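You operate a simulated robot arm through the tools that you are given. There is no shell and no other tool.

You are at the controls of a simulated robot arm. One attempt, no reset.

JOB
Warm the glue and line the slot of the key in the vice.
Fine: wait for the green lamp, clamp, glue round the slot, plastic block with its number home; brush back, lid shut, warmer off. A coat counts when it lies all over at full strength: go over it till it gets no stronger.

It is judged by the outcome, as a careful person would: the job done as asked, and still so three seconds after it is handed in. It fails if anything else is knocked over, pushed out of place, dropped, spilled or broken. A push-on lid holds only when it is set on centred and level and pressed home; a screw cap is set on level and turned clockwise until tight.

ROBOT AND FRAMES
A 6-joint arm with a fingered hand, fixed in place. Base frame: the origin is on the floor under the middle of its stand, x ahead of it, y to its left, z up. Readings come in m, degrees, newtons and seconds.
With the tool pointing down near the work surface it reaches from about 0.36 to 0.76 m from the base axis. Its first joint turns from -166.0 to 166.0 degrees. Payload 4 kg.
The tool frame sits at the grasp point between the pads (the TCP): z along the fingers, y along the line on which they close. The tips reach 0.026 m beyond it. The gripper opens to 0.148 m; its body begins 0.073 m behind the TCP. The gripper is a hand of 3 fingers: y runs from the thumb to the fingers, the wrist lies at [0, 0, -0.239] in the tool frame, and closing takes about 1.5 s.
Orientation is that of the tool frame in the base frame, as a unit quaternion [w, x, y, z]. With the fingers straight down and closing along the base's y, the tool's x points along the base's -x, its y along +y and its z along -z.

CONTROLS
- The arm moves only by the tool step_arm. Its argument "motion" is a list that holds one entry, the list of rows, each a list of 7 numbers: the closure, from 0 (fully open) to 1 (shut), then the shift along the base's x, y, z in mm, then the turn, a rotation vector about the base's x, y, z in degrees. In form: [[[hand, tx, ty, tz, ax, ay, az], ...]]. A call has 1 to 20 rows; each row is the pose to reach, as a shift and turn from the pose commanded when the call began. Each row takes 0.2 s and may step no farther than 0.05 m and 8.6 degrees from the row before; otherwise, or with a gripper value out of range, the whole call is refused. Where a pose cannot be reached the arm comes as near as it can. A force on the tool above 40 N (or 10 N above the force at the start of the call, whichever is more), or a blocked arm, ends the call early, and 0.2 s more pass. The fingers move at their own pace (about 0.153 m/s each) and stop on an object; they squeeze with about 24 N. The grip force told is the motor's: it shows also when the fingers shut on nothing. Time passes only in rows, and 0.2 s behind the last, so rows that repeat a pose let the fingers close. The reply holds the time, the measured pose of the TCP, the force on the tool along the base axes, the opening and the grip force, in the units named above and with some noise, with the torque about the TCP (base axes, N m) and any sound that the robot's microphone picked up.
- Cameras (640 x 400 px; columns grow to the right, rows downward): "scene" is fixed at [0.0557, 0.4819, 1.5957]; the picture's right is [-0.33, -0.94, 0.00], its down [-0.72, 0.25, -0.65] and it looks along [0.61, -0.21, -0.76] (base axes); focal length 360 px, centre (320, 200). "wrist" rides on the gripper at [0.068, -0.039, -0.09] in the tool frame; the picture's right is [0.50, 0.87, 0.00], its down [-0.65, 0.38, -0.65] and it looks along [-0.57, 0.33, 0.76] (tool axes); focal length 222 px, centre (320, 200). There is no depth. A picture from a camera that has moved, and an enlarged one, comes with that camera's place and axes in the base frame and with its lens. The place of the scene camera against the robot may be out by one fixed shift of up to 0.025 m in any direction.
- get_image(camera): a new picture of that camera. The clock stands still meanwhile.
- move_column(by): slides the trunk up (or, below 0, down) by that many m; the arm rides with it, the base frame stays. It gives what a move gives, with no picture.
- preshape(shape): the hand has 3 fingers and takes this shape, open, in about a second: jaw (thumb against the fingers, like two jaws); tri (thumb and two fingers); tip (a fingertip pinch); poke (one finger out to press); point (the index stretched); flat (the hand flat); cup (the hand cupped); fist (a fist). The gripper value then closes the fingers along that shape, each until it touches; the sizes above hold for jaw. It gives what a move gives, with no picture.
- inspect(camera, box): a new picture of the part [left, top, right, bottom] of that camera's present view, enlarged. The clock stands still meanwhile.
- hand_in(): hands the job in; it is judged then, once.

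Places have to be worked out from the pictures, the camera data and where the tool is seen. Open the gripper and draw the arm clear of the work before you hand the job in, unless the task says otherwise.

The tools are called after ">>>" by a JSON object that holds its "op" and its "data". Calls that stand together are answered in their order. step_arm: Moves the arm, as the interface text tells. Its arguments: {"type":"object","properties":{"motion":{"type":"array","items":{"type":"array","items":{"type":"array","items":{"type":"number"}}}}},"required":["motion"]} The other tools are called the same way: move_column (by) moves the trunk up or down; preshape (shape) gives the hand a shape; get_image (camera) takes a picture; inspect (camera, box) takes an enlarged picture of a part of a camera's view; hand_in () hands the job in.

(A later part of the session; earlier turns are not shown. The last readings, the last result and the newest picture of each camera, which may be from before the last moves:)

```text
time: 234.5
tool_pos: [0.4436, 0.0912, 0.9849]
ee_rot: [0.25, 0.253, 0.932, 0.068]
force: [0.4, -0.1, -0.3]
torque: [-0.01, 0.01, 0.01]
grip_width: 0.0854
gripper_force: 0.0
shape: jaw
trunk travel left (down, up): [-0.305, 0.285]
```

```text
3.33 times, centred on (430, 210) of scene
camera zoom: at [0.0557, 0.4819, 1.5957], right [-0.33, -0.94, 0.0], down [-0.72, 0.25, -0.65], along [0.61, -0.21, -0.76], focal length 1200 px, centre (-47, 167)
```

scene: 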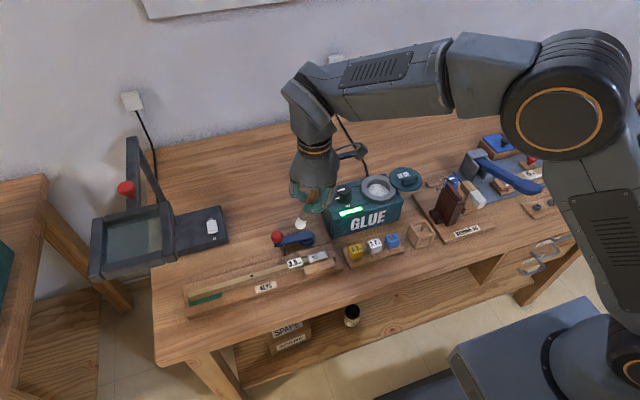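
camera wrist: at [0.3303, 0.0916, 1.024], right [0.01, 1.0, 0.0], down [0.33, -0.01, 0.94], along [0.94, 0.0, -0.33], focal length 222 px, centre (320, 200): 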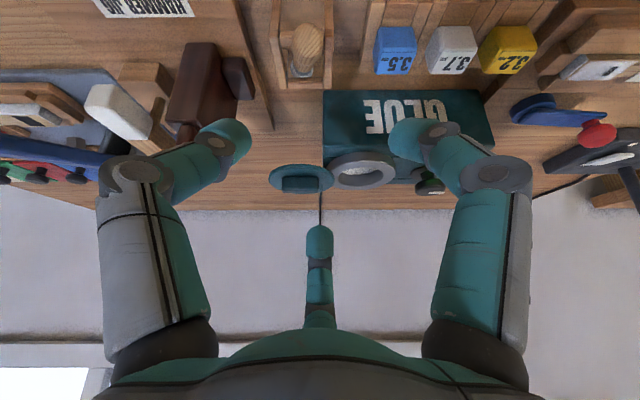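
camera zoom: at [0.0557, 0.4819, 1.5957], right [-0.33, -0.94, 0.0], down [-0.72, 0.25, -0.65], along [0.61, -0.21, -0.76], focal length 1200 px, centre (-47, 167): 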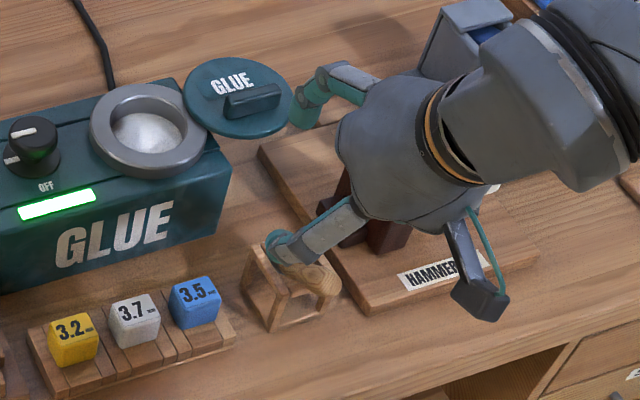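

Trunk lowered. Now I try the descent onto the handle end with the tilt.

>>> {"op": "step_arm", "data": {"motion": [[[0.42, -4, -1, -20, 0, 0, 0], [0.42, -8, -2, -40, 0, 0, 0], [0.42, -12, -3, -60, 0, 0, 0], [0.42, -14, -3, -75, 0, 0, 0], [0.42, -14, -3, -75, 0, 0, 0]]]}}

>>> {"op": "get_image", "data": {"camera": "wrist"}}

>>> {"op": "inspect", "data": {"camera": "scene", "box": [380, 170, 490, 270]}}

```text
time: 235.7
tool_pos: [0.4296, 0.0888, 0.9092]
ee_rot: [0.25, 0.253, 0.932, 0.068]
force: [0.0, -0.3, 0.1]
torque: [0.01, 0.01, -0.03]
grip_width: 0.0854
gripper_force: 0.0
shape: jaw
trunk travel left (down, up): [-0.305, 0.285]
```

```text
taken
camera wrist: at [0.3168, 0.0888, 0.9497], right [0.01, 1.0, 0.0], down [0.33, -0.01, 0.94], along [0.94, 0.0, -0.33], focal length 222 px, centre (320, 200)
```

wrist: 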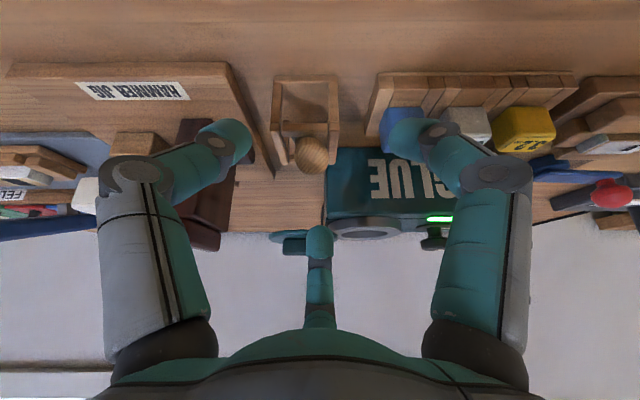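

```text
4.00 times, centred on (435, 220) of scene
camera zoom: at [0.0557, 0.4819, 1.5957], right [-0.33, -0.94, 0.0], down [-0.72, 0.25, -0.65], along [0.61, -0.21, -0.76], focal length 1440 px, centre (-140, 120)
```

zoom: 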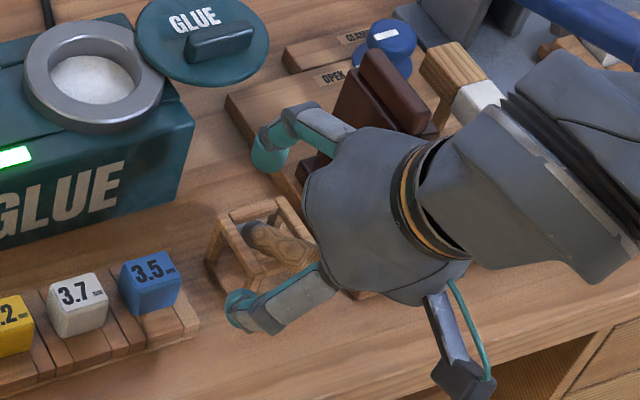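

Reachable now. I zoom to re-measure the handle's end before closing in.

>>> {"op": "inspect", "data": {"camera": "wrist", "box": [250, 60, 370, 200]}}

>>> {"op": "inspect", "data": {"camera": "scene", "box": [410, 205, 450, 245]}}

```text
2.86 times, centred on (310, 130) of wrist
camera zoom: at [0.3168, 0.0888, 0.9497], right [0.01, 1.0, 0.0], down [0.33, -0.01, 0.94], along [0.94, 0.0, -0.33], focal length 635 px, centre (349, 400)
```

zoom: 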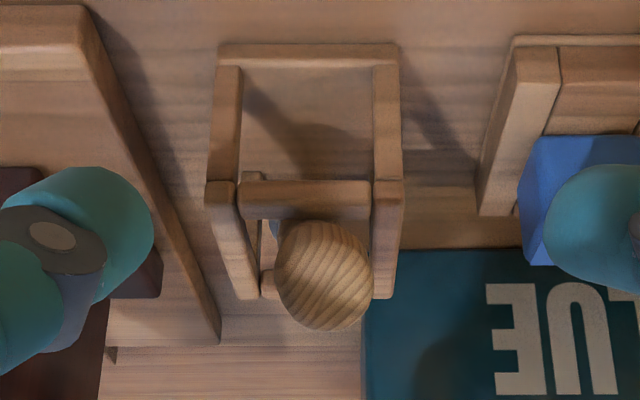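

```text
10.00 times, centred on (430, 225) of scene
camera zoom: at [0.0557, 0.4819, 1.5957], right [-0.33, -0.94, 0.0], down [-0.72, 0.25, -0.65], along [0.61, -0.21, -0.76], focal length 3600 px, centre (-780, -50)
```

zoom: 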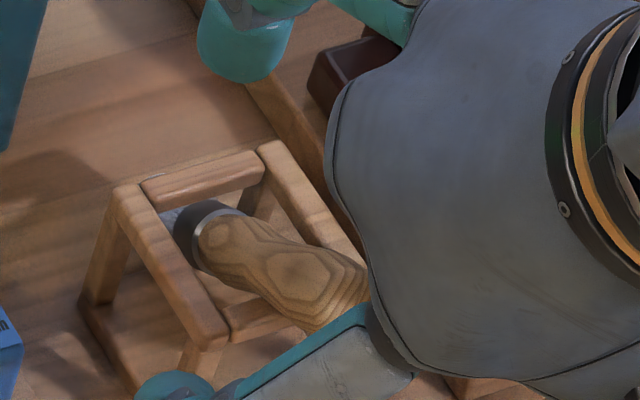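

Handle end is at about (0.431, 0.084, 0.883). I bring the fingertips around it about 10 mm in from the end and close gently.

>>> {"op": "step_arm", "data": {"motion": [[[0.42, -1, -3, -6, 0, 0, 0], [0.42, -1.3, -5.5, -12, 0, 0, 0], [0.42, -1.3, -5.5, -16, 0, 0, 0], [0.5, -1.3, -5.5, -16, 0, 0, 0], [0.6, -1.3, -5.5, -16, 0, 0, 0], [0.68, -1.3, -5.5, -16, 0, 0, 0], [0.74, -1.3, -5.5, -16, 0, 0, 0]]]}}

>>> {"op": "get_image", "data": {"camera": "wrist"}}

>>> {"op": "inspect", "data": {"camera": "scene", "box": [395, 190, 465, 255]}}

```text
time: 237.3
tool_pos: [0.4277, 0.0833, 0.8928]
ee_rot: [0.25, 0.253, 0.932, 0.068]
force: [-1.3, -0.5, -0.1]
torque: [-0.01, 0.01, 0.02]
grip_width: 0.0388
gripper_force: 0.0
shape: jaw
trunk travel left (down, up): [-0.305, 0.285]
```

```text
taken
camera wrist: at [0.3152, 0.0828, 0.9331], right [0.01, 1.0, 0.0], down [0.33, -0.01, 0.94], along [0.94, 0.0, -0.33], focal length 222 px, centre (320, 200)
```

wrist: 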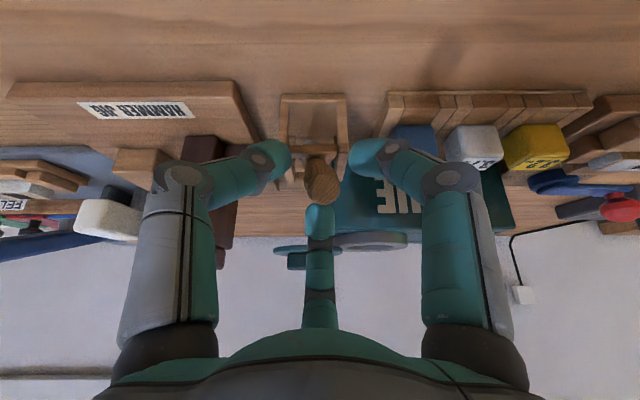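

```text
6.15 times, centred on (430, 222) of scene
camera zoom: at [0.0557, 0.4819, 1.5957], right [-0.33, -0.94, 0.0], down [-0.72, 0.25, -0.65], along [0.61, -0.21, -0.76], focal length 2215 px, centre (-357, 62)
```

zoom: 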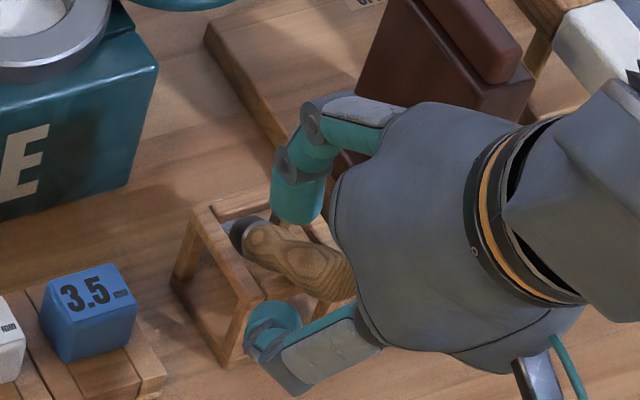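

The handle end is centred between the three fingers. I close to grip.

>>> {"op": "step_arm", "data": {"motion": [[[0.79, 0, 0, 0, 0, 0, 0], [0.84, 0, 0, 0, 0, 0, 0], [0.9, 0, 0, 0, 0, 0, 0], [1.0, 0, 0, 0, 0, 0, 0], [1.0, 0, 0, 0, 0, 0, 0], [1.0, 0, 0, 0, 0, 0, 0]]]}}

>>> {"op": "get_image", "data": {"camera": "wrist"}}

>>> {"op": "inspect", "data": {"camera": "scene", "box": [395, 190, 465, 255]}}

```text
time: 238.7
tool_pos: [0.4276, 0.0835, 0.8932]
ee_rot: [0.249, 0.253, 0.932, 0.069]
force: [1.9, -0.9, -2.9]
torque: [-0.02, -0.1, 0.0]
grip_width: 0.0152
gripper_force: 23.5
shape: jaw
trunk travel left (down, up): [-0.305, 0.285]
```

```text
taken
camera wrist: at [0.3154, 0.0828, 0.933], right [0.01, 1.0, 0.0], down [0.33, -0.01, 0.94], along [0.94, 0.0, -0.33], focal length 222 px, centre (320, 200)
```

wrist: 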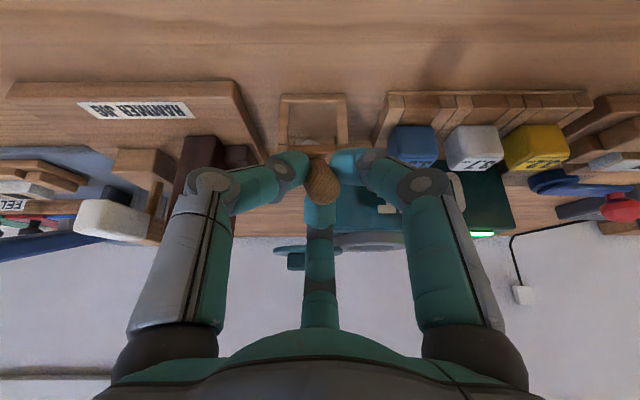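

```text
6.15 times, centred on (430, 222) of scene
camera zoom: at [0.0557, 0.4819, 1.5957], right [-0.33, -0.94, 0.0], down [-0.72, 0.25, -0.65], along [0.61, -0.21, -0.76], focal length 2215 px, centre (-357, 62)
```

zoom: 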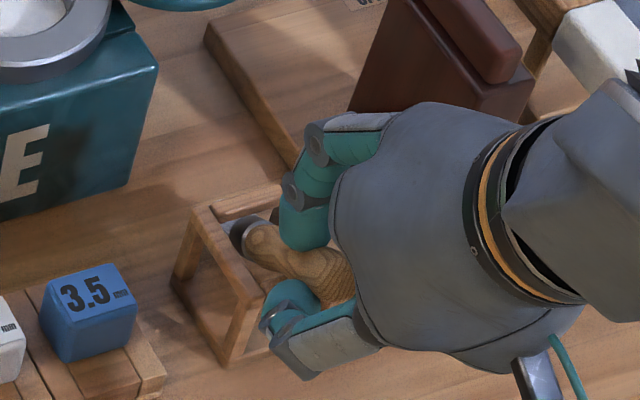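

Firm grip on the handle. I draw the brush back along its own axis about 34 mm so the bristles come back inside the frame.

>>> {"op": "step_arm", "data": {"motion": [[[1.0, -5, 0.6, 4.7, 0, 0, 0], [1.0, -10, 1.2, 9.3, 0, 0, 0], [1.0, -15, 1.8, 14, 0, 0, 0], [1.0, -20, 2.4, 18.6, 0, 0, 0], [1.0, -25, 3, 23.3, 0, 0, 0], [1.0, -25, 3, 23.3, 0, 0, 0]]]}}

>>> {"op": "get_image", "data": {"camera": "wrist"}}

>>> {"op": "inspect", "data": {"camera": "scene", "box": [395, 190, 465, 255]}}

```text
time: 240.1
tool_pos: [0.4017, 0.0862, 0.9178]
ee_rot: [0.249, 0.253, 0.932, 0.068]
force: [1.0, -0.5, 3.5]
torque: [0.02, -0.11, -0.01]
grip_width: 0.0131
gripper_force: 24.1
shape: jaw
trunk travel left (down, up): [-0.305, 0.285]
```

```text
taken
camera wrist: at [0.2894, 0.0864, 0.9574], right [0.0, 1.0, 0.0], down [0.33, -0.01, 0.94], along [0.94, 0.0, -0.33], focal length 222 px, centre (320, 200)
```

wrist: 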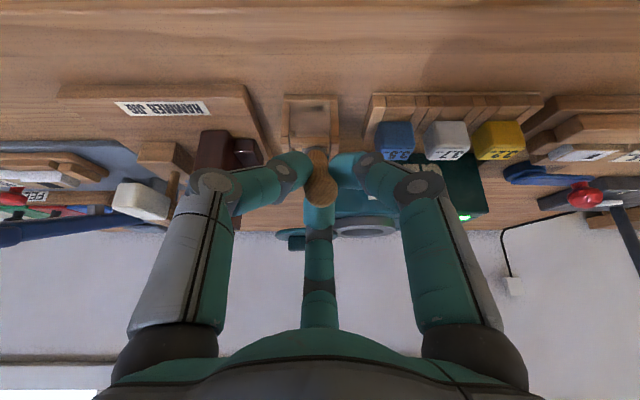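

```text
6.15 times, centred on (430, 222) of scene
camera zoom: at [0.0557, 0.4819, 1.5957], right [-0.33, -0.94, 0.0], down [-0.72, 0.25, -0.65], along [0.61, -0.21, -0.76], focal length 2215 px, centre (-357, 62)
```

zoom: 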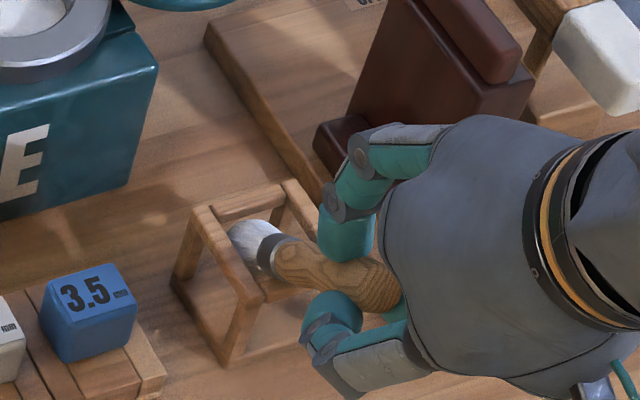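

Bristles are back within the frame opening. I now rotate the hand toward vertical while lifting the brush up out of the frame.

>>> {"op": "step_arm", "data": {"motion": [[[1.0, 5, 0, 12, 0, 4, 0], [1.0, 10, 0, 24, 0, 8, 0], [1.0, 16, 0, 38, 0, 13, 0], [1.0, 22, 0, 55, 0, 18, 0], [1.0, 28, 0, 75, 0, 23, 0], [1.0, 34, 0, 95, 0, 28, 0], [1.0, 38, 0, 115, 0, 33, 0], [1.0, 38, 0, 115, 0, 33, 0]]]}}

>>> {"op": "get_image", "data": {"camera": "wrist"}}

>>> {"op": "inspect", "data": {"camera": "scene", "box": [380, 130, 480, 260]}}

```text
time: 241.9
tool_pos: [0.4425, 0.0852, 1.0299]
ee_rot: [-0.026, 0.262, 0.965, -0.007]
force: [0.7, 0.1, -0.4]
torque: [-0.01, 0.01, -0.01]
grip_width: 0.0133
gripper_force: 24.0
shape: jaw
trunk travel left (down, up): [-0.305, 0.285]
```

```text
taken
camera wrist: at [0.3693, 0.086, 1.1254], right [0.01, 1.0, 0.0], down [0.79, -0.01, 0.61], along [0.61, 0.0, -0.79], focal length 222 px, centre (320, 200)
```

wrist: 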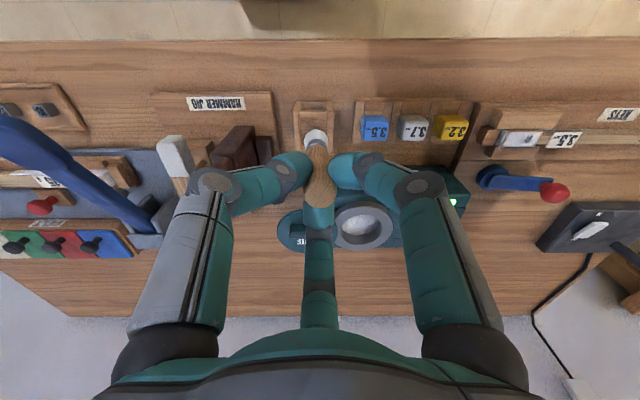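

```text
3.08 times, centred on (430, 195) of scene
camera zoom: at [0.0557, 0.4819, 1.5957], right [-0.33, -0.94, 0.0], down [-0.72, 0.25, -0.65], along [0.61, -0.21, -0.76], focal length 1108 px, centre (-18, 215)
```

zoom: 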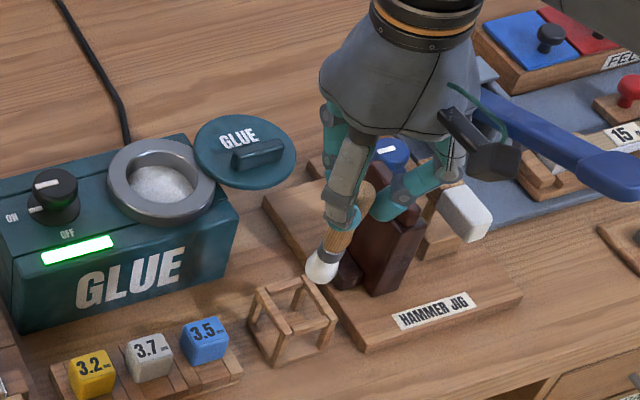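

The brush is free of the holder and hangs nearly vertical, and the holder is undisturbed. I zoom to measure its attitude.

>>> {"op": "inspect", "data": {"camera": "wrist", "box": [280, 90, 360, 220]}}

>>> {"op": "inspect", "data": {"camera": "scene", "box": [405, 160, 465, 225]}}

```text
3.08 times, centred on (320, 155) of wrist
camera zoom: at [0.3693, 0.086, 1.1254], right [0.01, 1.0, 0.0], down [0.79, -0.01, 0.61], along [0.61, 0.0, -0.79], focal length 684 px, centre (320, 338)
```

zoom: 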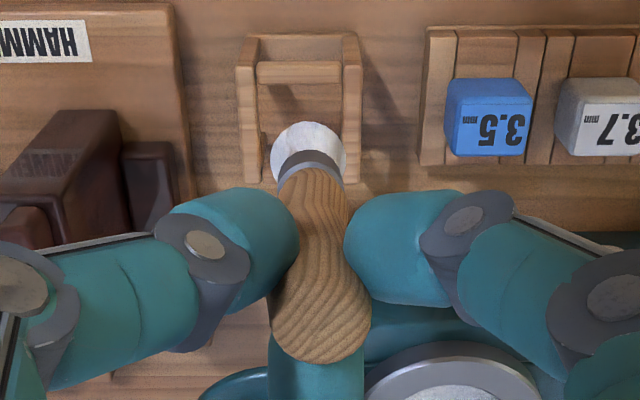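

```text
6.15 times, centred on (435, 192) of scene
camera zoom: at [0.0557, 0.4819, 1.5957], right [-0.33, -0.94, 0.0], down [-0.72, 0.25, -0.65], along [0.61, -0.21, -0.76], focal length 2215 px, centre (-388, 246)
```

zoom: 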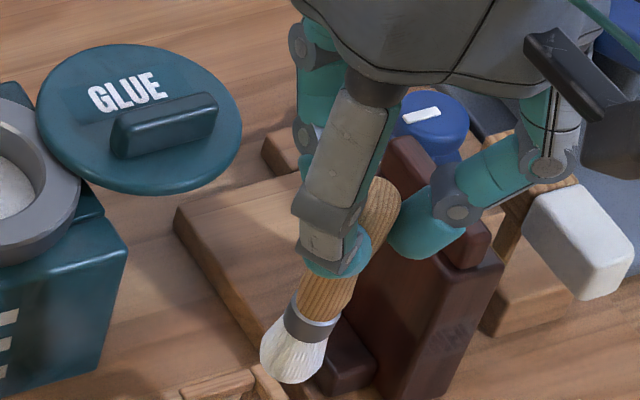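

The brush tilts only ~9° in the hand now. I level it with a small counter-tilt, restore the trunk height, and bring the arm back down to working height.

>>> {"op": "step_arm", "data": {"motion": [[[1.0, 0, 0, 5, 0, 4.5, 0], [1.0, 0, 0, 10, 0, 9, 0], [1.0, 0, 0, 10, 0, 9, 0]]]}}

>>> {"op": "move_column", "data": {"by": 0.22}}

>>> {"op": "step_arm", "data": {"motion": [[[1.0, 5, 20, -35, 0, 0, 0], [1.0, 10, 50, -70, 0, 0, 0], [1.0, 16, 85, -105, 0, 0, 0], [1.0, 22, 120, -140, 0, 0, 0], [1.0, 28, 155, -165, 0, 0, 0], [1.0, 34, 190, -185, 0, 0, 0], [1.0, 40, 225, -195, 0, 0, 0], [1.0, 46, 255, -200, 0, 0, 0], [1.0, 49, 272, -200, 0, 0, 0], [1.0, 49, 272, -200, 0, 0, 0]]]}}

>>> {"op": "get_image", "data": {"camera": "wrist"}}

>>> {"op": "inspect", "data": {"camera": "scene", "box": [260, 150, 380, 270]}}

```text
time: 242.7
tool_pos: [0.4412, 0.0861, 1.0398]
ee_rot: [-0.102, 0.261, 0.96, -0.027]
force: [0.0, -0.5, -0.7]
torque: [0.03, 0.02, 0.02]
grip_width: 0.0131
gripper_force: 24.1
shape: jaw
trunk travel left (down, up): [-0.305, 0.285]
```

```text
time: 245.1
tool_pos: [0.4415, 0.0867, 1.2602]
ee_rot: [-0.102, 0.26, 0.96, -0.026]
force: [0.2, -0.5, -0.6]
torque: [0.01, -0.01, 0.04]
grip_width: 0.0131
gripper_force: 23.7
shape: jaw
trunk travel left (down, up): [-0.525, 0.065]
```

```text
time: 247.3
tool_pos: [0.4908, 0.3596, 1.0606]
ee_rot: [-0.101, 0.261, 0.96, -0.028]
force: [-0.2, -0.8, -0.2]
torque: [0.0, 0.02, 0.01]
grip_width: 0.0133
gripper_force: 24.0
shape: jaw
trunk travel left (down, up): [-0.525, 0.065]
```

```text
taken
camera wrist: at [0.4334, 0.3594, 1.1655], right [0.01, 1.0, 0.0], down [0.88, -0.01, 0.48], along [0.48, 0.0, -0.88], focal length 222 px, centre (320, 200)
```

wrist: 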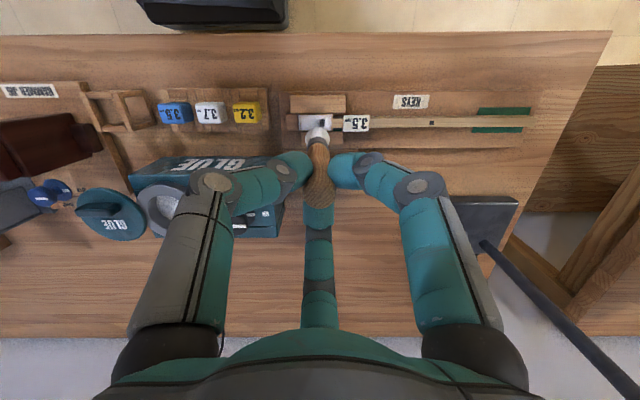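

```text
3.33 times, centred on (320, 210) of scene
camera zoom: at [0.0557, 0.4819, 1.5957], right [-0.33, -0.94, 0.0], down [-0.72, 0.25, -0.65], along [0.61, -0.21, -0.76], focal length 1200 px, centre (320, 167)
```

zoom: 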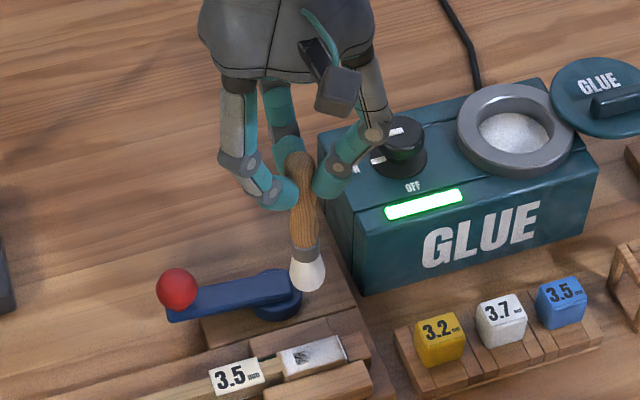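

The brush is vertical and over the key. I zoom to align its tip with the under-coated part of the slot.

>>> {"op": "inspect", "data": {"camera": "wrist", "box": [280, 90, 380, 165]}}

>>> {"op": "inspect", "data": {"camera": "scene", "box": [305, 200, 345, 270]}}

```text
5.33 times, centred on (330, 128) of wrist
camera zoom: at [0.4334, 0.3594, 1.1655], right [0.01, 1.0, 0.0], down [0.88, -0.01, 0.48], along [0.48, 0.0, -0.88], focal length 1185 px, centre (267, 587)
```

zoom: 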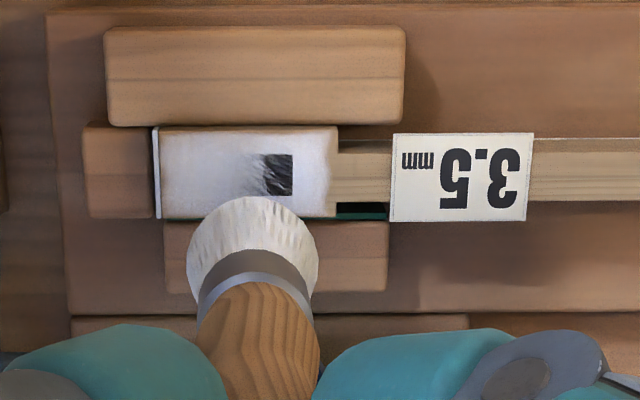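

```text
5.71 times, centred on (325, 235) of scene
camera zoom: at [0.0557, 0.4819, 1.5957], right [-0.33, -0.94, 0.0], down [-0.72, 0.25, -0.65], along [0.61, -0.21, -0.76], focal length 2057 px, centre (291, 0)
```

zoom: 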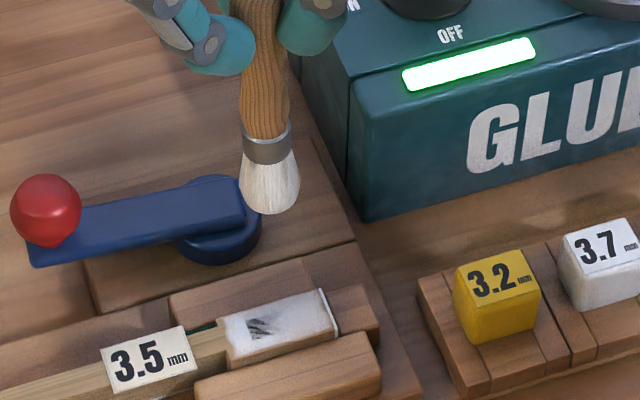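

The coat is complete except an 8 mm patch at the slot's +y end (y 0.358–0.366). I bring the tip there (offset −7, −2.5 mm from the grasp point) and lower gently.

>>> {"op": "step_arm", "data": {"motion": [[[1.0, 4, 5, -30, 0, 0, 0], [1.0, 4, 5, -60, 0, 0, 0], [1.0, 4, 5, -85, 0, 0, 0], [1.0, 4, 5, -95, 0, 0, 0], [1.0, 4, 5, -98, 0, 0, 0], [1.0, 4, 5, -98, 0, 0, 0]]]}}

>>> {"op": "step_arm", "data": {"motion": [[[1.0, 0, 0, -1.5, 0, 0, 0], [1.0, 0, 0, -3, 0, 0, 0], [1.0, 0, 0, -3, 0, 0, 0]]]}}

>>> {"op": "inspect", "data": {"camera": "wrist", "box": [280, 90, 380, 165]}}

>>> {"op": "inspect", "data": {"camera": "scene", "box": [290, 225, 350, 275]}}

```text
time: 248.7
tool_pos: [0.4943, 0.3629, 0.9619]
ee_rot: [-0.101, 0.259, 0.96, -0.027]
force: [-0.5, -0.8, 0.1]
torque: [0.02, 0.0, 0.0]
grip_width: 0.0134
gripper_force: 24.2
shape: jaw
trunk travel left (down, up): [-0.525, 0.065]
```

```text
time: 249.5
tool_pos: [0.4949, 0.3637, 0.9598]
ee_rot: [-0.101, 0.26, 0.96, -0.027]
force: [-1.4, -1.3, 10.0]
torque: [-0.05, 0.02, 0.02]
grip_width: 0.0137
gripper_force: 24.1
shape: jaw
trunk travel left (down, up): [-0.525, 0.065]
```

```text
5.33 times, centred on (330, 128) of wrist
camera zoom: at [0.4373, 0.3633, 1.0653], right [0.01, 1.0, 0.0], down [0.88, -0.01, 0.48], along [0.48, 0.0, -0.88], focal length 1185 px, centre (267, 587)
```

zoom: 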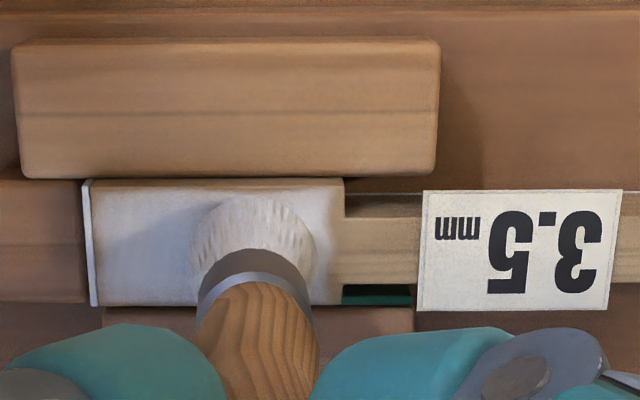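

```text
8.00 times, centred on (320, 250) of scene
camera zoom: at [0.0557, 0.4819, 1.5957], right [-0.33, -0.94, 0.0], down [-0.72, 0.25, -0.65], along [0.61, -0.21, -0.76], focal length 2880 px, centre (320, -200)
```

zoom: 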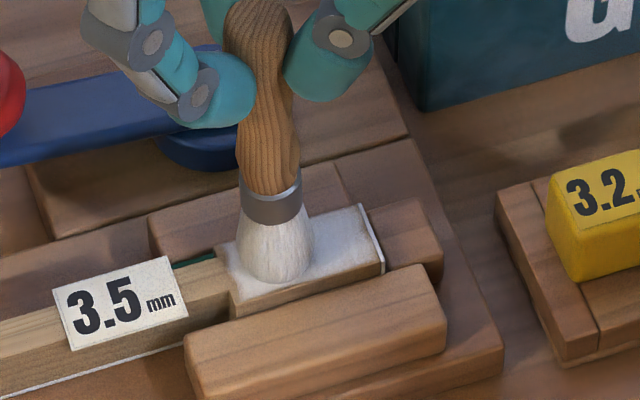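

Touching with 10 N — too much. I ease up a little and make short gentle strokes over that patch.

>>> {"op": "step_arm", "data": {"motion": [[[1.0, 0, 0, 0.8, 0, 0, 0], [1.0, 0, 2, 0.8, 0, 0, 0], [1.0, 0, 4, 0.8, 0, 0, 0], [1.0, 0, 6, 0.8, 0, 0, 0], [1.0, 0, 8, 0.8, 0, 0, 0], [1.0, 0, 5, 0.8, 0, 0, 0], [1.0, 0, 2, 0.8, 0, 0, 0], [1.0, 0, -1, 0.8, 0, 0, 0], [1.0, 0, -4, 0.8, 0, 0, 0], [1.0, 2, -2, 0.8, 0, 0, 0], [1.0, 2, 2, 0.8, 0, 0, 0], [1.0, 2, 6, 0.8, 0, 0, 0], [1.0, 0, 8, 0.8, 0, 0, 0], [1.0, -2, 6, 0.8, 0, 0, 0], [1.0, -2, 2, 0.8, 0, 0, 0], [1.0, -2, -2, 0.8, 0, 0, 0], [1.0, 0, 0, 0.8, 0, 0, 0]]]}}

>>> {"op": "step_arm", "data": {"motion": [[[1.0, 0, 0, 10, 0, 0, 0], [1.0, -2, -2, 40, 0, 0, 0], [1.0, -3, -4, 80, 0, 0, 0], [1.0, -4, -4, 100, 0, 0, 0], [1.0, -4, -4, 100, 0, 0, 0]]]}}

>>> {"op": "inspect", "data": {"camera": "wrist", "box": [280, 90, 380, 165]}}

>>> {"op": "inspect", "data": {"camera": "scene", "box": [290, 225, 350, 275]}}

```text
time: 253.1
tool_pos: [0.4941, 0.3637, 0.9613]
ee_rot: [-0.102, 0.26, 0.96, -0.027]
force: [0.6, 0.3, 1.3]
torque: [0.01, -0.03, -0.02]
grip_width: 0.0141
gripper_force: 24.2
shape: jaw
trunk travel left (down, up): [-0.525, 0.065]
```

```text
time: 254.3
tool_pos: [0.4914, 0.3585, 1.0598]
ee_rot: [-0.101, 0.26, 0.96, -0.027]
force: [-0.2, -0.6, -0.7]
torque: [-0.02, 0.0, -0.01]
grip_width: 0.0139
gripper_force: 23.4
shape: jaw
trunk travel left (down, up): [-0.525, 0.065]
```

```text
5.33 times, centred on (330, 128) of wrist
camera zoom: at [0.4344, 0.3597, 1.1651], right [0.01, 1.0, 0.0], down [0.88, -0.01, 0.48], along [0.48, 0.0, -0.88], focal length 1185 px, centre (267, 587)
```

zoom: 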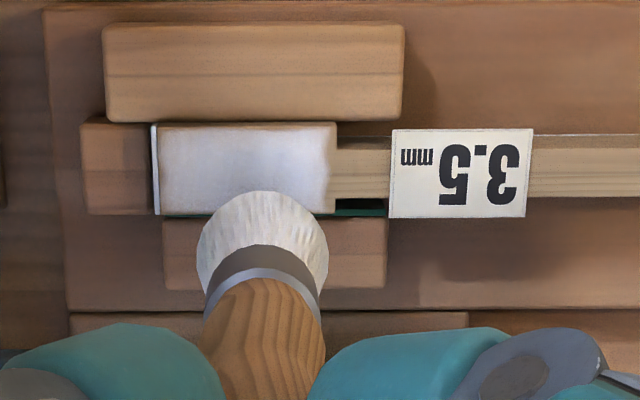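

```text
8.00 times, centred on (320, 250) of scene
camera zoom: at [0.0557, 0.4819, 1.5957], right [-0.33, -0.94, 0.0], down [-0.72, 0.25, -0.65], along [0.61, -0.21, -0.76], focal length 2880 px, centre (320, -200)
```

zoom: 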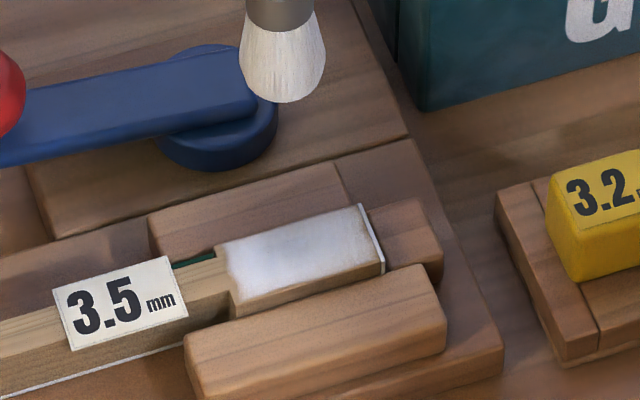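

The whole head is now evenly white, slot included. For full strength I make one more gentle pass over everything.

>>> {"op": "step_arm", "data": {"motion": [[[1.0, 4, 12, -40, 0, 0, 0], [1.0, 4, 12, -80, 0, 0, 0], [1.0, 4, 12, -97, 0, 0, 0], [1.0, 4, 12, -100, 0, 0, 0], [1.0, 4, 8, -100.3, 0, 0, 0], [1.0, 4, 4, -100.3, 0, 0, 0], [1.0, 4, 0, -100.3, 0, 0, 0], [1.0, 4, -4, -100.3, 0, 0, 0], [1.0, 4, -8, -100.3, 0, 0, 0], [1.0, 4, -12, -100.3, 0, 0, 0], [1.0, 4, -16, -100.3, 0, 0, 0], [1.0, 4, -20, -100.3, 0, 0, 0], [1.0, 1.5, -20, -100.3, 0, 0, 0], [1.0, 1.5, -15, -100.3, 0, 0, 0], [1.0, 1.5, -10, -100.3, 0, 0, 0], [1.0, 1.5, -5, -100.3, 0, 0, 0], [1.0, 1.5, 0, -100.3, 0, 0, 0], [1.0, 1.5, 5, -100.3, 0, 0, 0], [1.0, 1.5, 10, -100.3, 0, 0, 0], [1.0, 1.5, 12, -100.3, 0, 0, 0]]]}}

>>> {"op": "step_arm", "data": {"motion": [[[1.0, 5, 0, 0, 0, 0, 0], [1.0, 5, -5, 0, 0, 0, 0], [1.0, 5, -10, 0, 0, 0, 0], [1.0, 5, -15, 0, 0, 0, 0], [1.0, 5, -20, 0, 0, 0, 0], [1.0, 5, -25, 0, 0, 0, 0], [1.0, 5, -30, 0, 0, 0, 0], [1.0, 2.5, -32, 0, 0, 0, 0], [1.0, 2.5, -27, 0, 0, 0, 0], [1.0, 2.5, -20, 0, 0, 0, 0], [1.0, 2.5, -13, 0, 0, 0, 0], [1.0, 2.5, -6, 0, 0, 0, 0], [1.0, 2.5, -6, 12, 0, 0, 0], [1.0, 0, -10, 50, 0, 0, 0], [1.0, -1, -12, 90, 0, 0, 0], [1.0, -1, -12, 100, 0, 0, 0]]]}}

>>> {"op": "inspect", "data": {"camera": "wrist", "box": [280, 90, 380, 165]}}

>>> {"op": "inspect", "data": {"camera": "scene", "box": [290, 225, 350, 275]}}

>>> {"op": "get_image", "data": {"camera": "wrist"}}

```text
time: 258.5
tool_pos: [0.4929, 0.3717, 0.9609]
ee_rot: [-0.101, 0.261, 0.96, -0.027]
force: [-1.1, -1.0, 4.2]
torque: [-0.19, 0.05, 0.01]
grip_width: 0.0144
gripper_force: 24.6
shape: jaw
trunk travel left (down, up): [-0.525, 0.065]
```

```text
time: 261.9
tool_pos: [0.4905, 0.3617, 1.0609]
ee_rot: [-0.102, 0.26, 0.96, -0.027]
force: [0.2, 0.4, -1.0]
torque: [0.02, 0.0, -0.04]
grip_width: 0.0141
gripper_force: 23.8
shape: jaw
trunk travel left (down, up): [-0.525, 0.065]
```

```text
5.33 times, centred on (330, 128) of wrist
camera zoom: at [0.4324, 0.3601, 1.1674], right [0.01, 1.0, 0.0], down [0.88, -0.01, 0.48], along [0.48, 0.0, -0.88], focal length 1185 px, centre (267, 587)
```

zoom: 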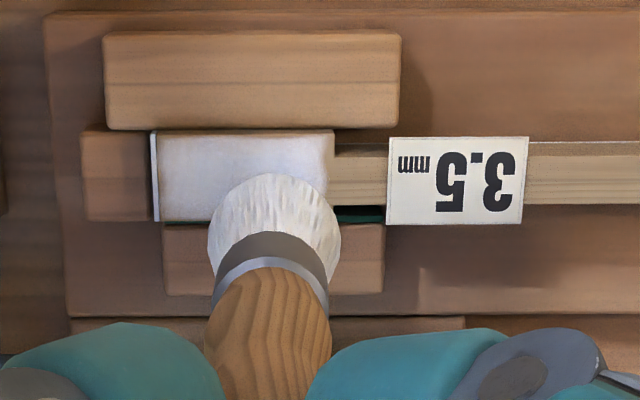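

```text
8.00 times, centred on (320, 250) of scene
camera zoom: at [0.0557, 0.4819, 1.5957], right [-0.33, -0.94, 0.0], down [-0.72, 0.25, -0.65], along [0.61, -0.21, -0.76], focal length 2880 px, centre (320, -200)
```

zoom: 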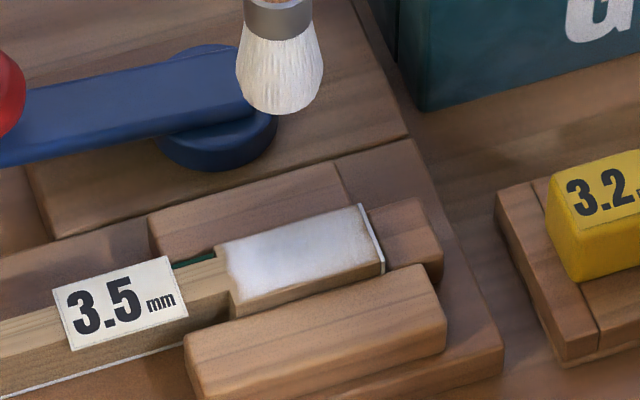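

```text
taken
camera wrist: at [0.4324, 0.3601, 1.1674], right [0.01, 1.0, 0.0], down [0.88, -0.01, 0.48], along [0.48, 0.0, -0.88], focal length 222 px, centre (320, 200)
```

wrist: 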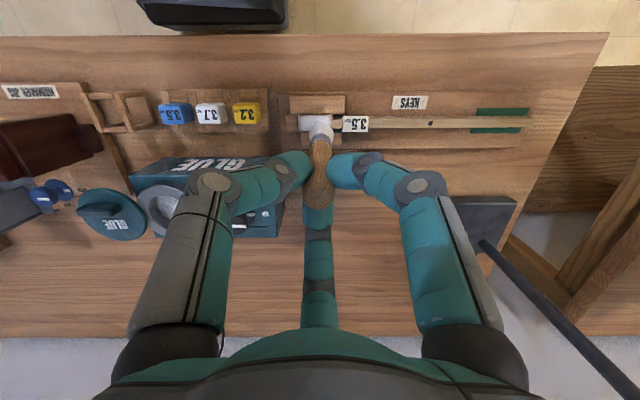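

The coat looks uniform. I check it at high zoom before putting the brush away.

>>> {"op": "inspect", "data": {"camera": "scene", "box": [312, 246, 342, 266]}}

>>> {"op": "inspect", "data": {"camera": "wrist", "box": [295, 108, 345, 140]}}

```text
16.00 times, centred on (327, 256) of scene
camera zoom: at [0.0557, 0.4819, 1.5957], right [-0.33, -0.94, 0.0], down [-0.72, 0.25, -0.65], along [0.61, -0.21, -0.76], focal length 5759 px, centre (208, -696)
```

zoom: 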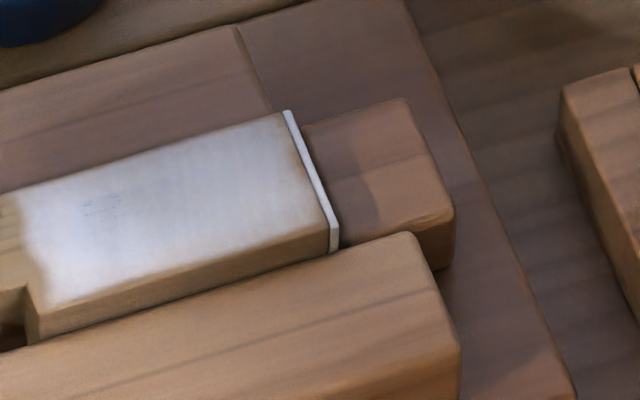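

```text
12.50 times, centred on (320, 124) of wrist
camera zoom: at [0.4324, 0.3601, 1.1674], right [0.01, 1.0, 0.0], down [0.88, -0.01, 0.48], along [0.48, 0.0, -0.88], focal length 2776 px, centre (320, 1150)
```

zoom: 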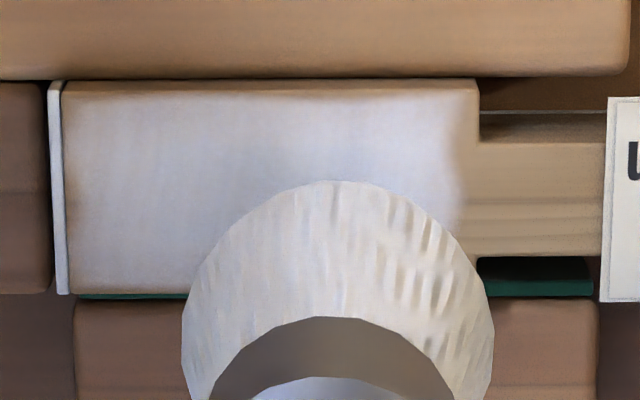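

Very nearly perfect; a faint trace at the slot's +y end remains. A few more gentle strokes there.

>>> {"op": "step_arm", "data": {"motion": [[[1.0, 4, 4, -40, 0, 0, 0], [1.0, 4, 4, -80, 0, 0, 0], [1.0, 4, 4, -97, 0, 0, 0], [1.0, 4, 4, -100, 0, 0, 0], [1.0, 4, 7, -100.3, 0, 0, 0], [1.0, 4, 10, -100.3, 0, 0, 0], [1.0, 4, 13, -100.3, 0, 0, 0], [1.0, 4, 9, -100.3, 0, 0, 0], [1.0, 4, 5, -100.3, 0, 0, 0], [1.0, 4, 1, -100.3, 0, 0, 0], [1.0, 6, 3, -100.3, 0, 0, 0], [1.0, 6, 7, -100.3, 0, 0, 0], [1.0, 6, 11, -100.3, 0, 0, 0], [1.0, 2, 11, -100.3, 0, 0, 0], [1.0, 2, 7, -100.3, 0, 0, 0], [1.0, 2, 3, -100.3, 0, 0, 0], [1.0, 4, 1, -100.3, 0, 0, 0], [1.0, 4, 5, -100.3, 0, 0, 0], [1.0, 4, 9, -100.3, 0, 0, 0], [1.0, 4, 6, -100.3, 0, 0, 0]]]}}

>>> {"op": "step_arm", "data": {"motion": [[[1.0, 0, 0, 12, 0, 0, 0], [1.0, -2, -3, 50, 0, 0, 0], [1.0, -4, -6, 90, 0, 0, 0], [1.0, -4, -6, 100, 0, 0, 0], [1.0, -4, -6, 100, 0, 0, 0]]]}}

>>> {"op": "inspect", "data": {"camera": "scene", "box": [312, 246, 342, 266]}}

>>> {"op": "inspect", "data": {"camera": "wrist", "box": [280, 90, 380, 165]}}

```text
time: 266.1
tool_pos: [0.495, 0.3654, 0.9591]
ee_rot: [-0.101, 0.261, 0.96, -0.027]
force: [0.5, -0.4, 6.8]
torque: [-0.02, 0.0, 0.01]
grip_width: 0.0148
gripper_force: 23.8
shape: jaw
trunk travel left (down, up): [-0.525, 0.065]
```

```text
time: 267.3
tool_pos: [0.4918, 0.3599, 1.0598]
ee_rot: [-0.102, 0.26, 0.96, -0.028]
force: [-0.2, 0.5, -1.0]
torque: [0.01, 0.0, -0.01]
grip_width: 0.0146
gripper_force: 23.6
shape: jaw
trunk travel left (down, up): [-0.525, 0.065]
```

```text
16.00 times, centred on (327, 256) of scene
camera zoom: at [0.0557, 0.4819, 1.5957], right [-0.33, -0.94, 0.0], down [-0.72, 0.25, -0.65], along [0.61, -0.21, -0.76], focal length 5759 px, centre (208, -696)
```

zoom: 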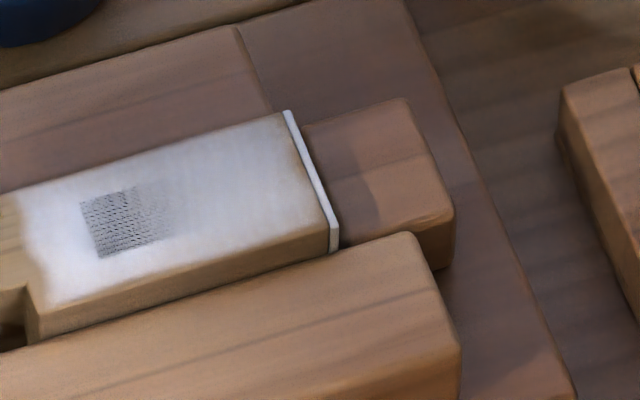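

```text
5.33 times, centred on (330, 128) of wrist
camera zoom: at [0.4341, 0.3599, 1.1645], right [0.01, 1.0, 0.0], down [0.88, -0.01, 0.48], along [0.48, 0.0, -0.88], focal length 1185 px, centre (267, 587)
```

zoom: 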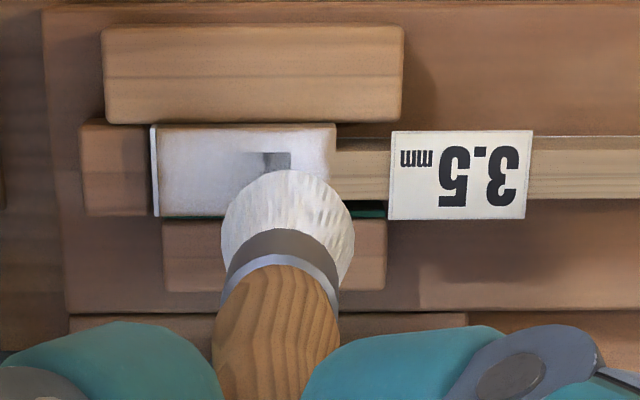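

The faint patch reappears there from both cameras — either the brush is running dry or it's a visual effect of the slot. To be sure I reload the brush once more.

>>> {"op": "step_arm", "data": {"motion": [[[1.0, 5, -10, 15, 0, 0, 0], [1.0, 27, -50, 20, 0, 0, 0], [1.0, 50, -92, 20, 0, 0, 0], [1.0, 72, -133, 20, 0, 0, 0], [1.0, 94, -174, 20, 0, 0, 0], [1.0, 115, -211, 20, 0, 0, 0], [1.0, 117, -213, 0, 0, 0, 0], [1.0, 117, -213, -30, 0, 0, 0], [1.0, 117, -213, -55, 0, 0, 0], [1.0, 117, -213, -66, 0, 0, 0], [1.0, 117, -213, -70, 0, 0, 0], [1.0, 117, -213, -70, 0, 0, 0]]]}}

>>> {"op": "inspect", "data": {"camera": "scene", "box": [340, 130, 430, 210]}}

>>> {"op": "get_image", "data": {"camera": "wrist"}}

```text
time: 269.9
tool_pos: [0.6086, 0.1472, 0.99]
ee_rot: [-0.101, 0.26, 0.96, -0.026]
force: [-0.2, 0.3, -0.4]
torque: [0.02, -0.01, -0.02]
grip_width: 0.0143
gripper_force: 23.3
shape: jaw
trunk travel left (down, up): [-0.525, 0.065]
```

```text
5.00 times, centred on (385, 170) of scene
camera zoom: at [0.0557, 0.4819, 1.5957], right [-0.33, -0.94, 0.0], down [-0.72, 0.25, -0.65], along [0.61, -0.21, -0.76], focal length 1800 px, centre (-5, 350)
```

zoom: 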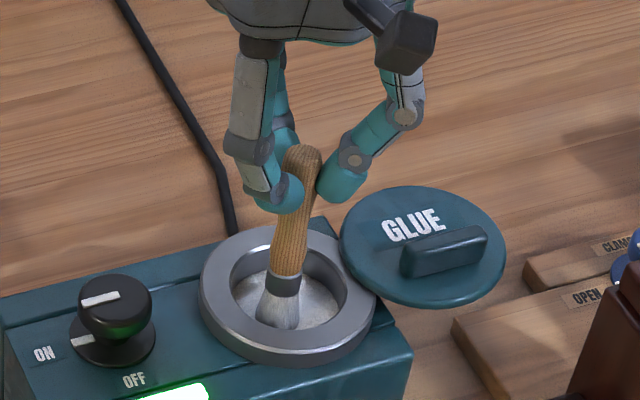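

```text
taken
camera wrist: at [0.5515, 0.1465, 1.0941], right [0.01, 1.0, 0.0], down [0.88, -0.01, 0.48], along [0.48, 0.0, -0.88], focal length 222 px, centre (320, 200)
```

wrist: 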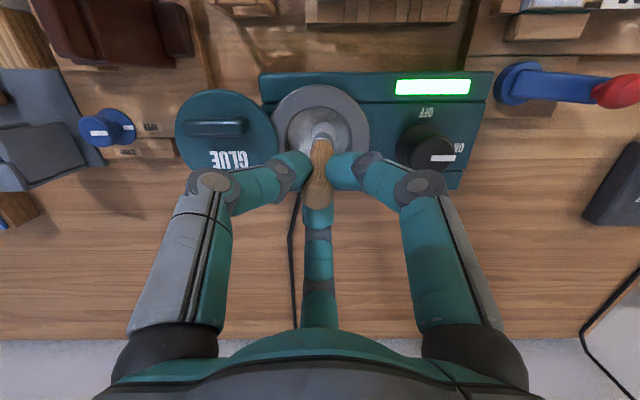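

In the pot. A gentle dip until a light force.

>>> {"op": "step_arm", "data": {"motion": [[[1.0, 0, 0, -1.5, 0, 0, 0], [1.0, 0, 0, -2.5, 0, 0, 0], [1.0, 0, 0, -2.5, 0, 0, 0], [1.0, 0, 0, -2.5, 0, 0, 0]]]}}

>>> {"op": "inspect", "data": {"camera": "scene", "box": [360, 160, 410, 205]}}

```text
time: 270.9
tool_pos: [0.6084, 0.1472, 0.9882]
ee_rot: [-0.1, 0.26, 0.96, -0.026]
force: [0.5, 0.5, 11.2]
torque: [0.02, 0.0, 0.02]
grip_width: 0.0146
gripper_force: 23.6
shape: jaw
trunk travel left (down, up): [-0.525, 0.065]
```

```text
8.89 times, centred on (385, 182) of scene
camera zoom: at [0.0557, 0.4819, 1.5957], right [-0.33, -0.94, 0.0], down [-0.72, 0.25, -0.65], along [0.61, -0.21, -0.76], focal length 3200 px, centre (-258, 356)
```

zoom: 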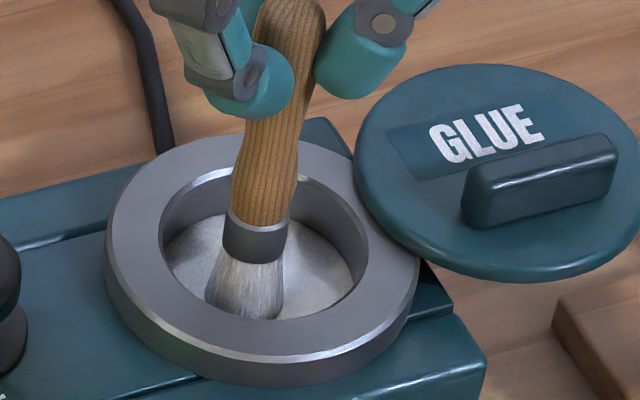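

Loaded. I lift, pause, and return over the key for a final gentle pass.

>>> {"op": "step_arm", "data": {"motion": [[[1.0, 0, 0, 8, 0, 0, 0], [1.0, 0, 0, 30, 0, 0, 0], [1.0, 0, 0, 30, 0, 0, 0], [1.0, 0, 0, 60, 0, 0, 0], [1.0, -2, 5, 85, 0, 0, 0], [1.0, -25, 46, 88, 0, 0, 0], [1.0, -48, 88, 88, 0, 0, 0], [1.0, -70, 129, 88, 0, 0, 0], [1.0, -92, 170, 88, 0, 0, 0], [1.0, -113, 208, 85, 0, 0, 0], [1.0, -113, 214, 50, 0, 0, 0], [1.0, -113, 214, 10, 0, 0, 0], [1.0, -113, 214, -15, 0, 0, 0], [1.0, -113, 214, -24, 0, 0, 0], [1.0, -113, 214, -24, 0, 0, 0]]]}}

>>> {"op": "inspect", "data": {"camera": "wrist", "box": [280, 90, 380, 165]}}

>>> {"op": "inspect", "data": {"camera": "scene", "box": [290, 225, 350, 275]}}

```text
time: 274.1
tool_pos: [0.4966, 0.3611, 0.9636]
ee_rot: [-0.101, 0.261, 0.96, -0.027]
force: [1.2, 1.1, -0.1]
torque: [0.06, 0.0, -0.02]
grip_width: 0.0143
gripper_force: 24.3
shape: jaw
trunk travel left (down, up): [-0.525, 0.065]
```

```text
5.33 times, centred on (330, 128) of wrist
camera zoom: at [0.4388, 0.3604, 1.0687], right [0.01, 1.0, 0.0], down [0.88, -0.01, 0.48], along [0.48, 0.0, -0.88], focal length 1185 px, centre (267, 587)
```

zoom: 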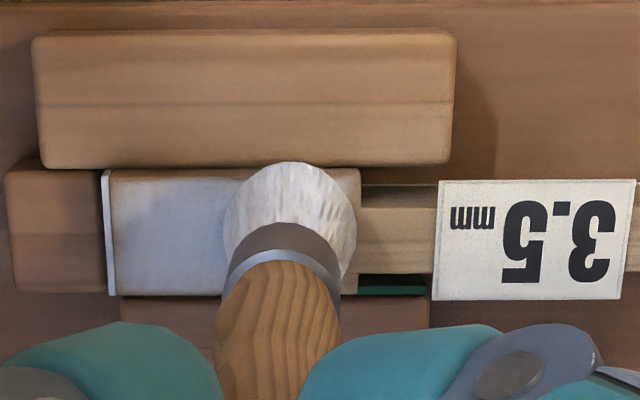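

```text
8.00 times, centred on (320, 250) of scene
camera zoom: at [0.0557, 0.4819, 1.5957], right [-0.33, -0.94, 0.0], down [-0.72, 0.25, -0.65], along [0.61, -0.21, -0.76], focal length 2880 px, centre (320, -200)
```

zoom: 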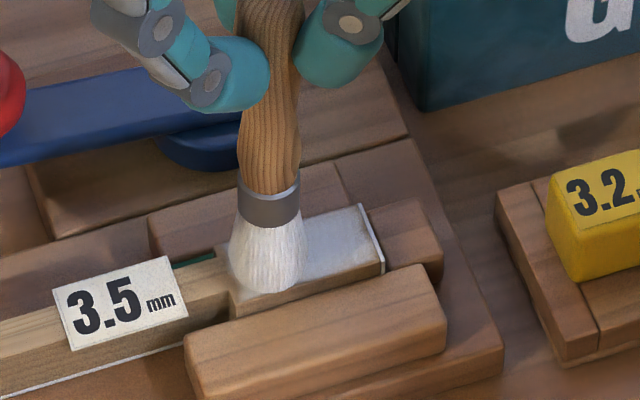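

Centred on the weak end. I lower to light contact and stroke the entire head slowly once more.

>>> {"op": "step_arm", "data": {"motion": [[[1.0, -1, 0, -2.5, 0, 0, 0], [1.0, -1, 0, -3.6, 0, 0, 0], [1.0, -1, 3, -3.6, 0, 0, 0], [1.0, -1, 6, -3.6, 0, 0, 0], [1.0, -1, 2, -3.6, 0, 0, 0], [1.0, -1, -2, -3.6, 0, 0, 0], [1.0, -1, -6, -3.6, 0, 0, 0], [1.0, -1, -10, -3.6, 0, 0, 0], [1.0, -1, -14, -3.6, 0, 0, 0], [1.0, -1, -18, -3.6, 0, 0, 0], [1.0, -1, -22, -3.6, 0, 0, 0], [1.0, -1, -26, -3.6, 0, 0, 0], [1.0, 1, -24, -3.6, 0, 0, 0], [1.0, 1, -18, -3.6, 0, 0, 0], [1.0, 1, -12, -3.6, 0, 0, 0], [1.0, 1, -6, -3.6, 0, 0, 0], [1.0, 1, 0, -3.6, 0, 0, 0], [1.0, 1, 5, -3.6, 0, 0, 0], [1.0, -3, 5, -3.6, 0, 0, 0], [1.0, -3, 0, -3.6, 0, 0, 0]]]}}

>>> {"op": "step_arm", "data": {"motion": [[[1.0, 0, -6, 0, 0, 0, 0], [1.0, 0, -12, 0, 0, 0, 0], [1.0, 0, -18, 0, 0, 0, 0], [1.0, 0, -24, 0, 0, 0, 0], [1.0, 2, -18, 0, 0, 0, 0], [1.0, 2, -12, 0, 0, 0, 0], [1.0, 2, -6, 0, 0, 0, 0], [1.0, 2, 0, 0, 0, 0, 0], [1.0, 2, 4, 0, 0, 0, 0], [1.0, 2, 1, 0, 0, 0, 0], [1.0, 2, 1, 10, 0, 0, 0], [1.0, 0, -1, 50, 0, 0, 0], [1.0, -2, -3, 90, 0, 0, 0], [1.0, -2, -3, 100, 0, 0, 0], [1.0, -2, -3, 100, 0, 0, 0]]]}}

>>> {"op": "inspect", "data": {"camera": "scene", "box": [312, 246, 342, 266]}}

>>> {"op": "inspect", "data": {"camera": "wrist", "box": [280, 90, 380, 165]}}

```text
time: 278.3
tool_pos: [0.4922, 0.3598, 0.9599]
ee_rot: [-0.101, 0.261, 0.96, -0.027]
force: [1.2, 0.4, 4.4]
torque: [0.0, -0.11, -0.03]
grip_width: 0.0147
gripper_force: 24.7
shape: jaw
trunk travel left (down, up): [-0.525, 0.065]
```

```text
time: 281.5
tool_pos: [0.4906, 0.3569, 1.0616]
ee_rot: [-0.102, 0.26, 0.96, -0.026]
force: [-0.3, -0.7, -0.2]
torque: [0.0, 0.01, -0.02]
grip_width: 0.0145
gripper_force: 24.1
shape: jaw
trunk travel left (down, up): [-0.525, 0.065]
```

```text
16.00 times, centred on (327, 256) of scene
camera zoom: at [0.0557, 0.4819, 1.5957], right [-0.33, -0.94, 0.0], down [-0.72, 0.25, -0.65], along [0.61, -0.21, -0.76], focal length 5759 px, centre (208, -696)
```

zoom: 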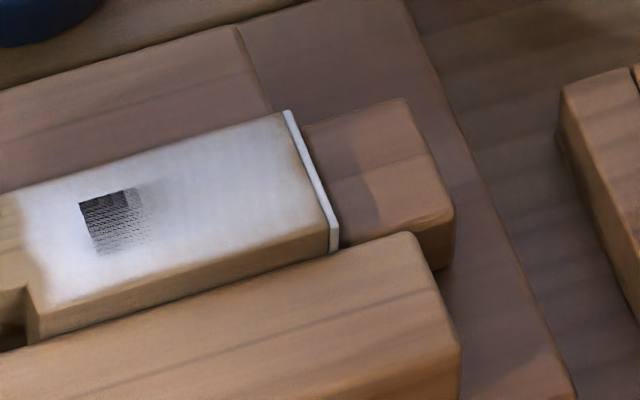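

```text
5.33 times, centred on (330, 128) of wrist
camera zoom: at [0.4331, 0.3561, 1.1656], right [0.01, 1.0, 0.0], down [0.88, -0.01, 0.48], along [0.48, 0.0, -0.88], focal length 1185 px, centre (267, 587)
```

zoom: 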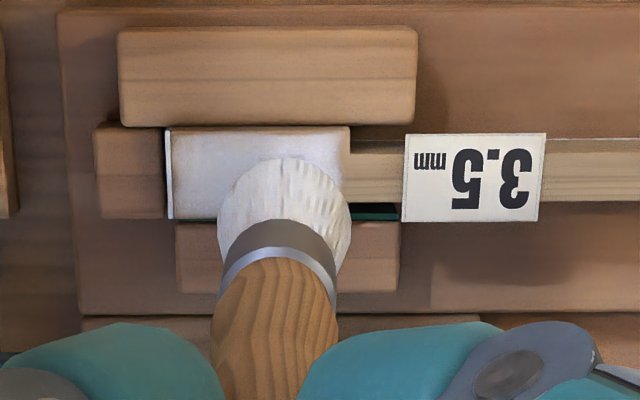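

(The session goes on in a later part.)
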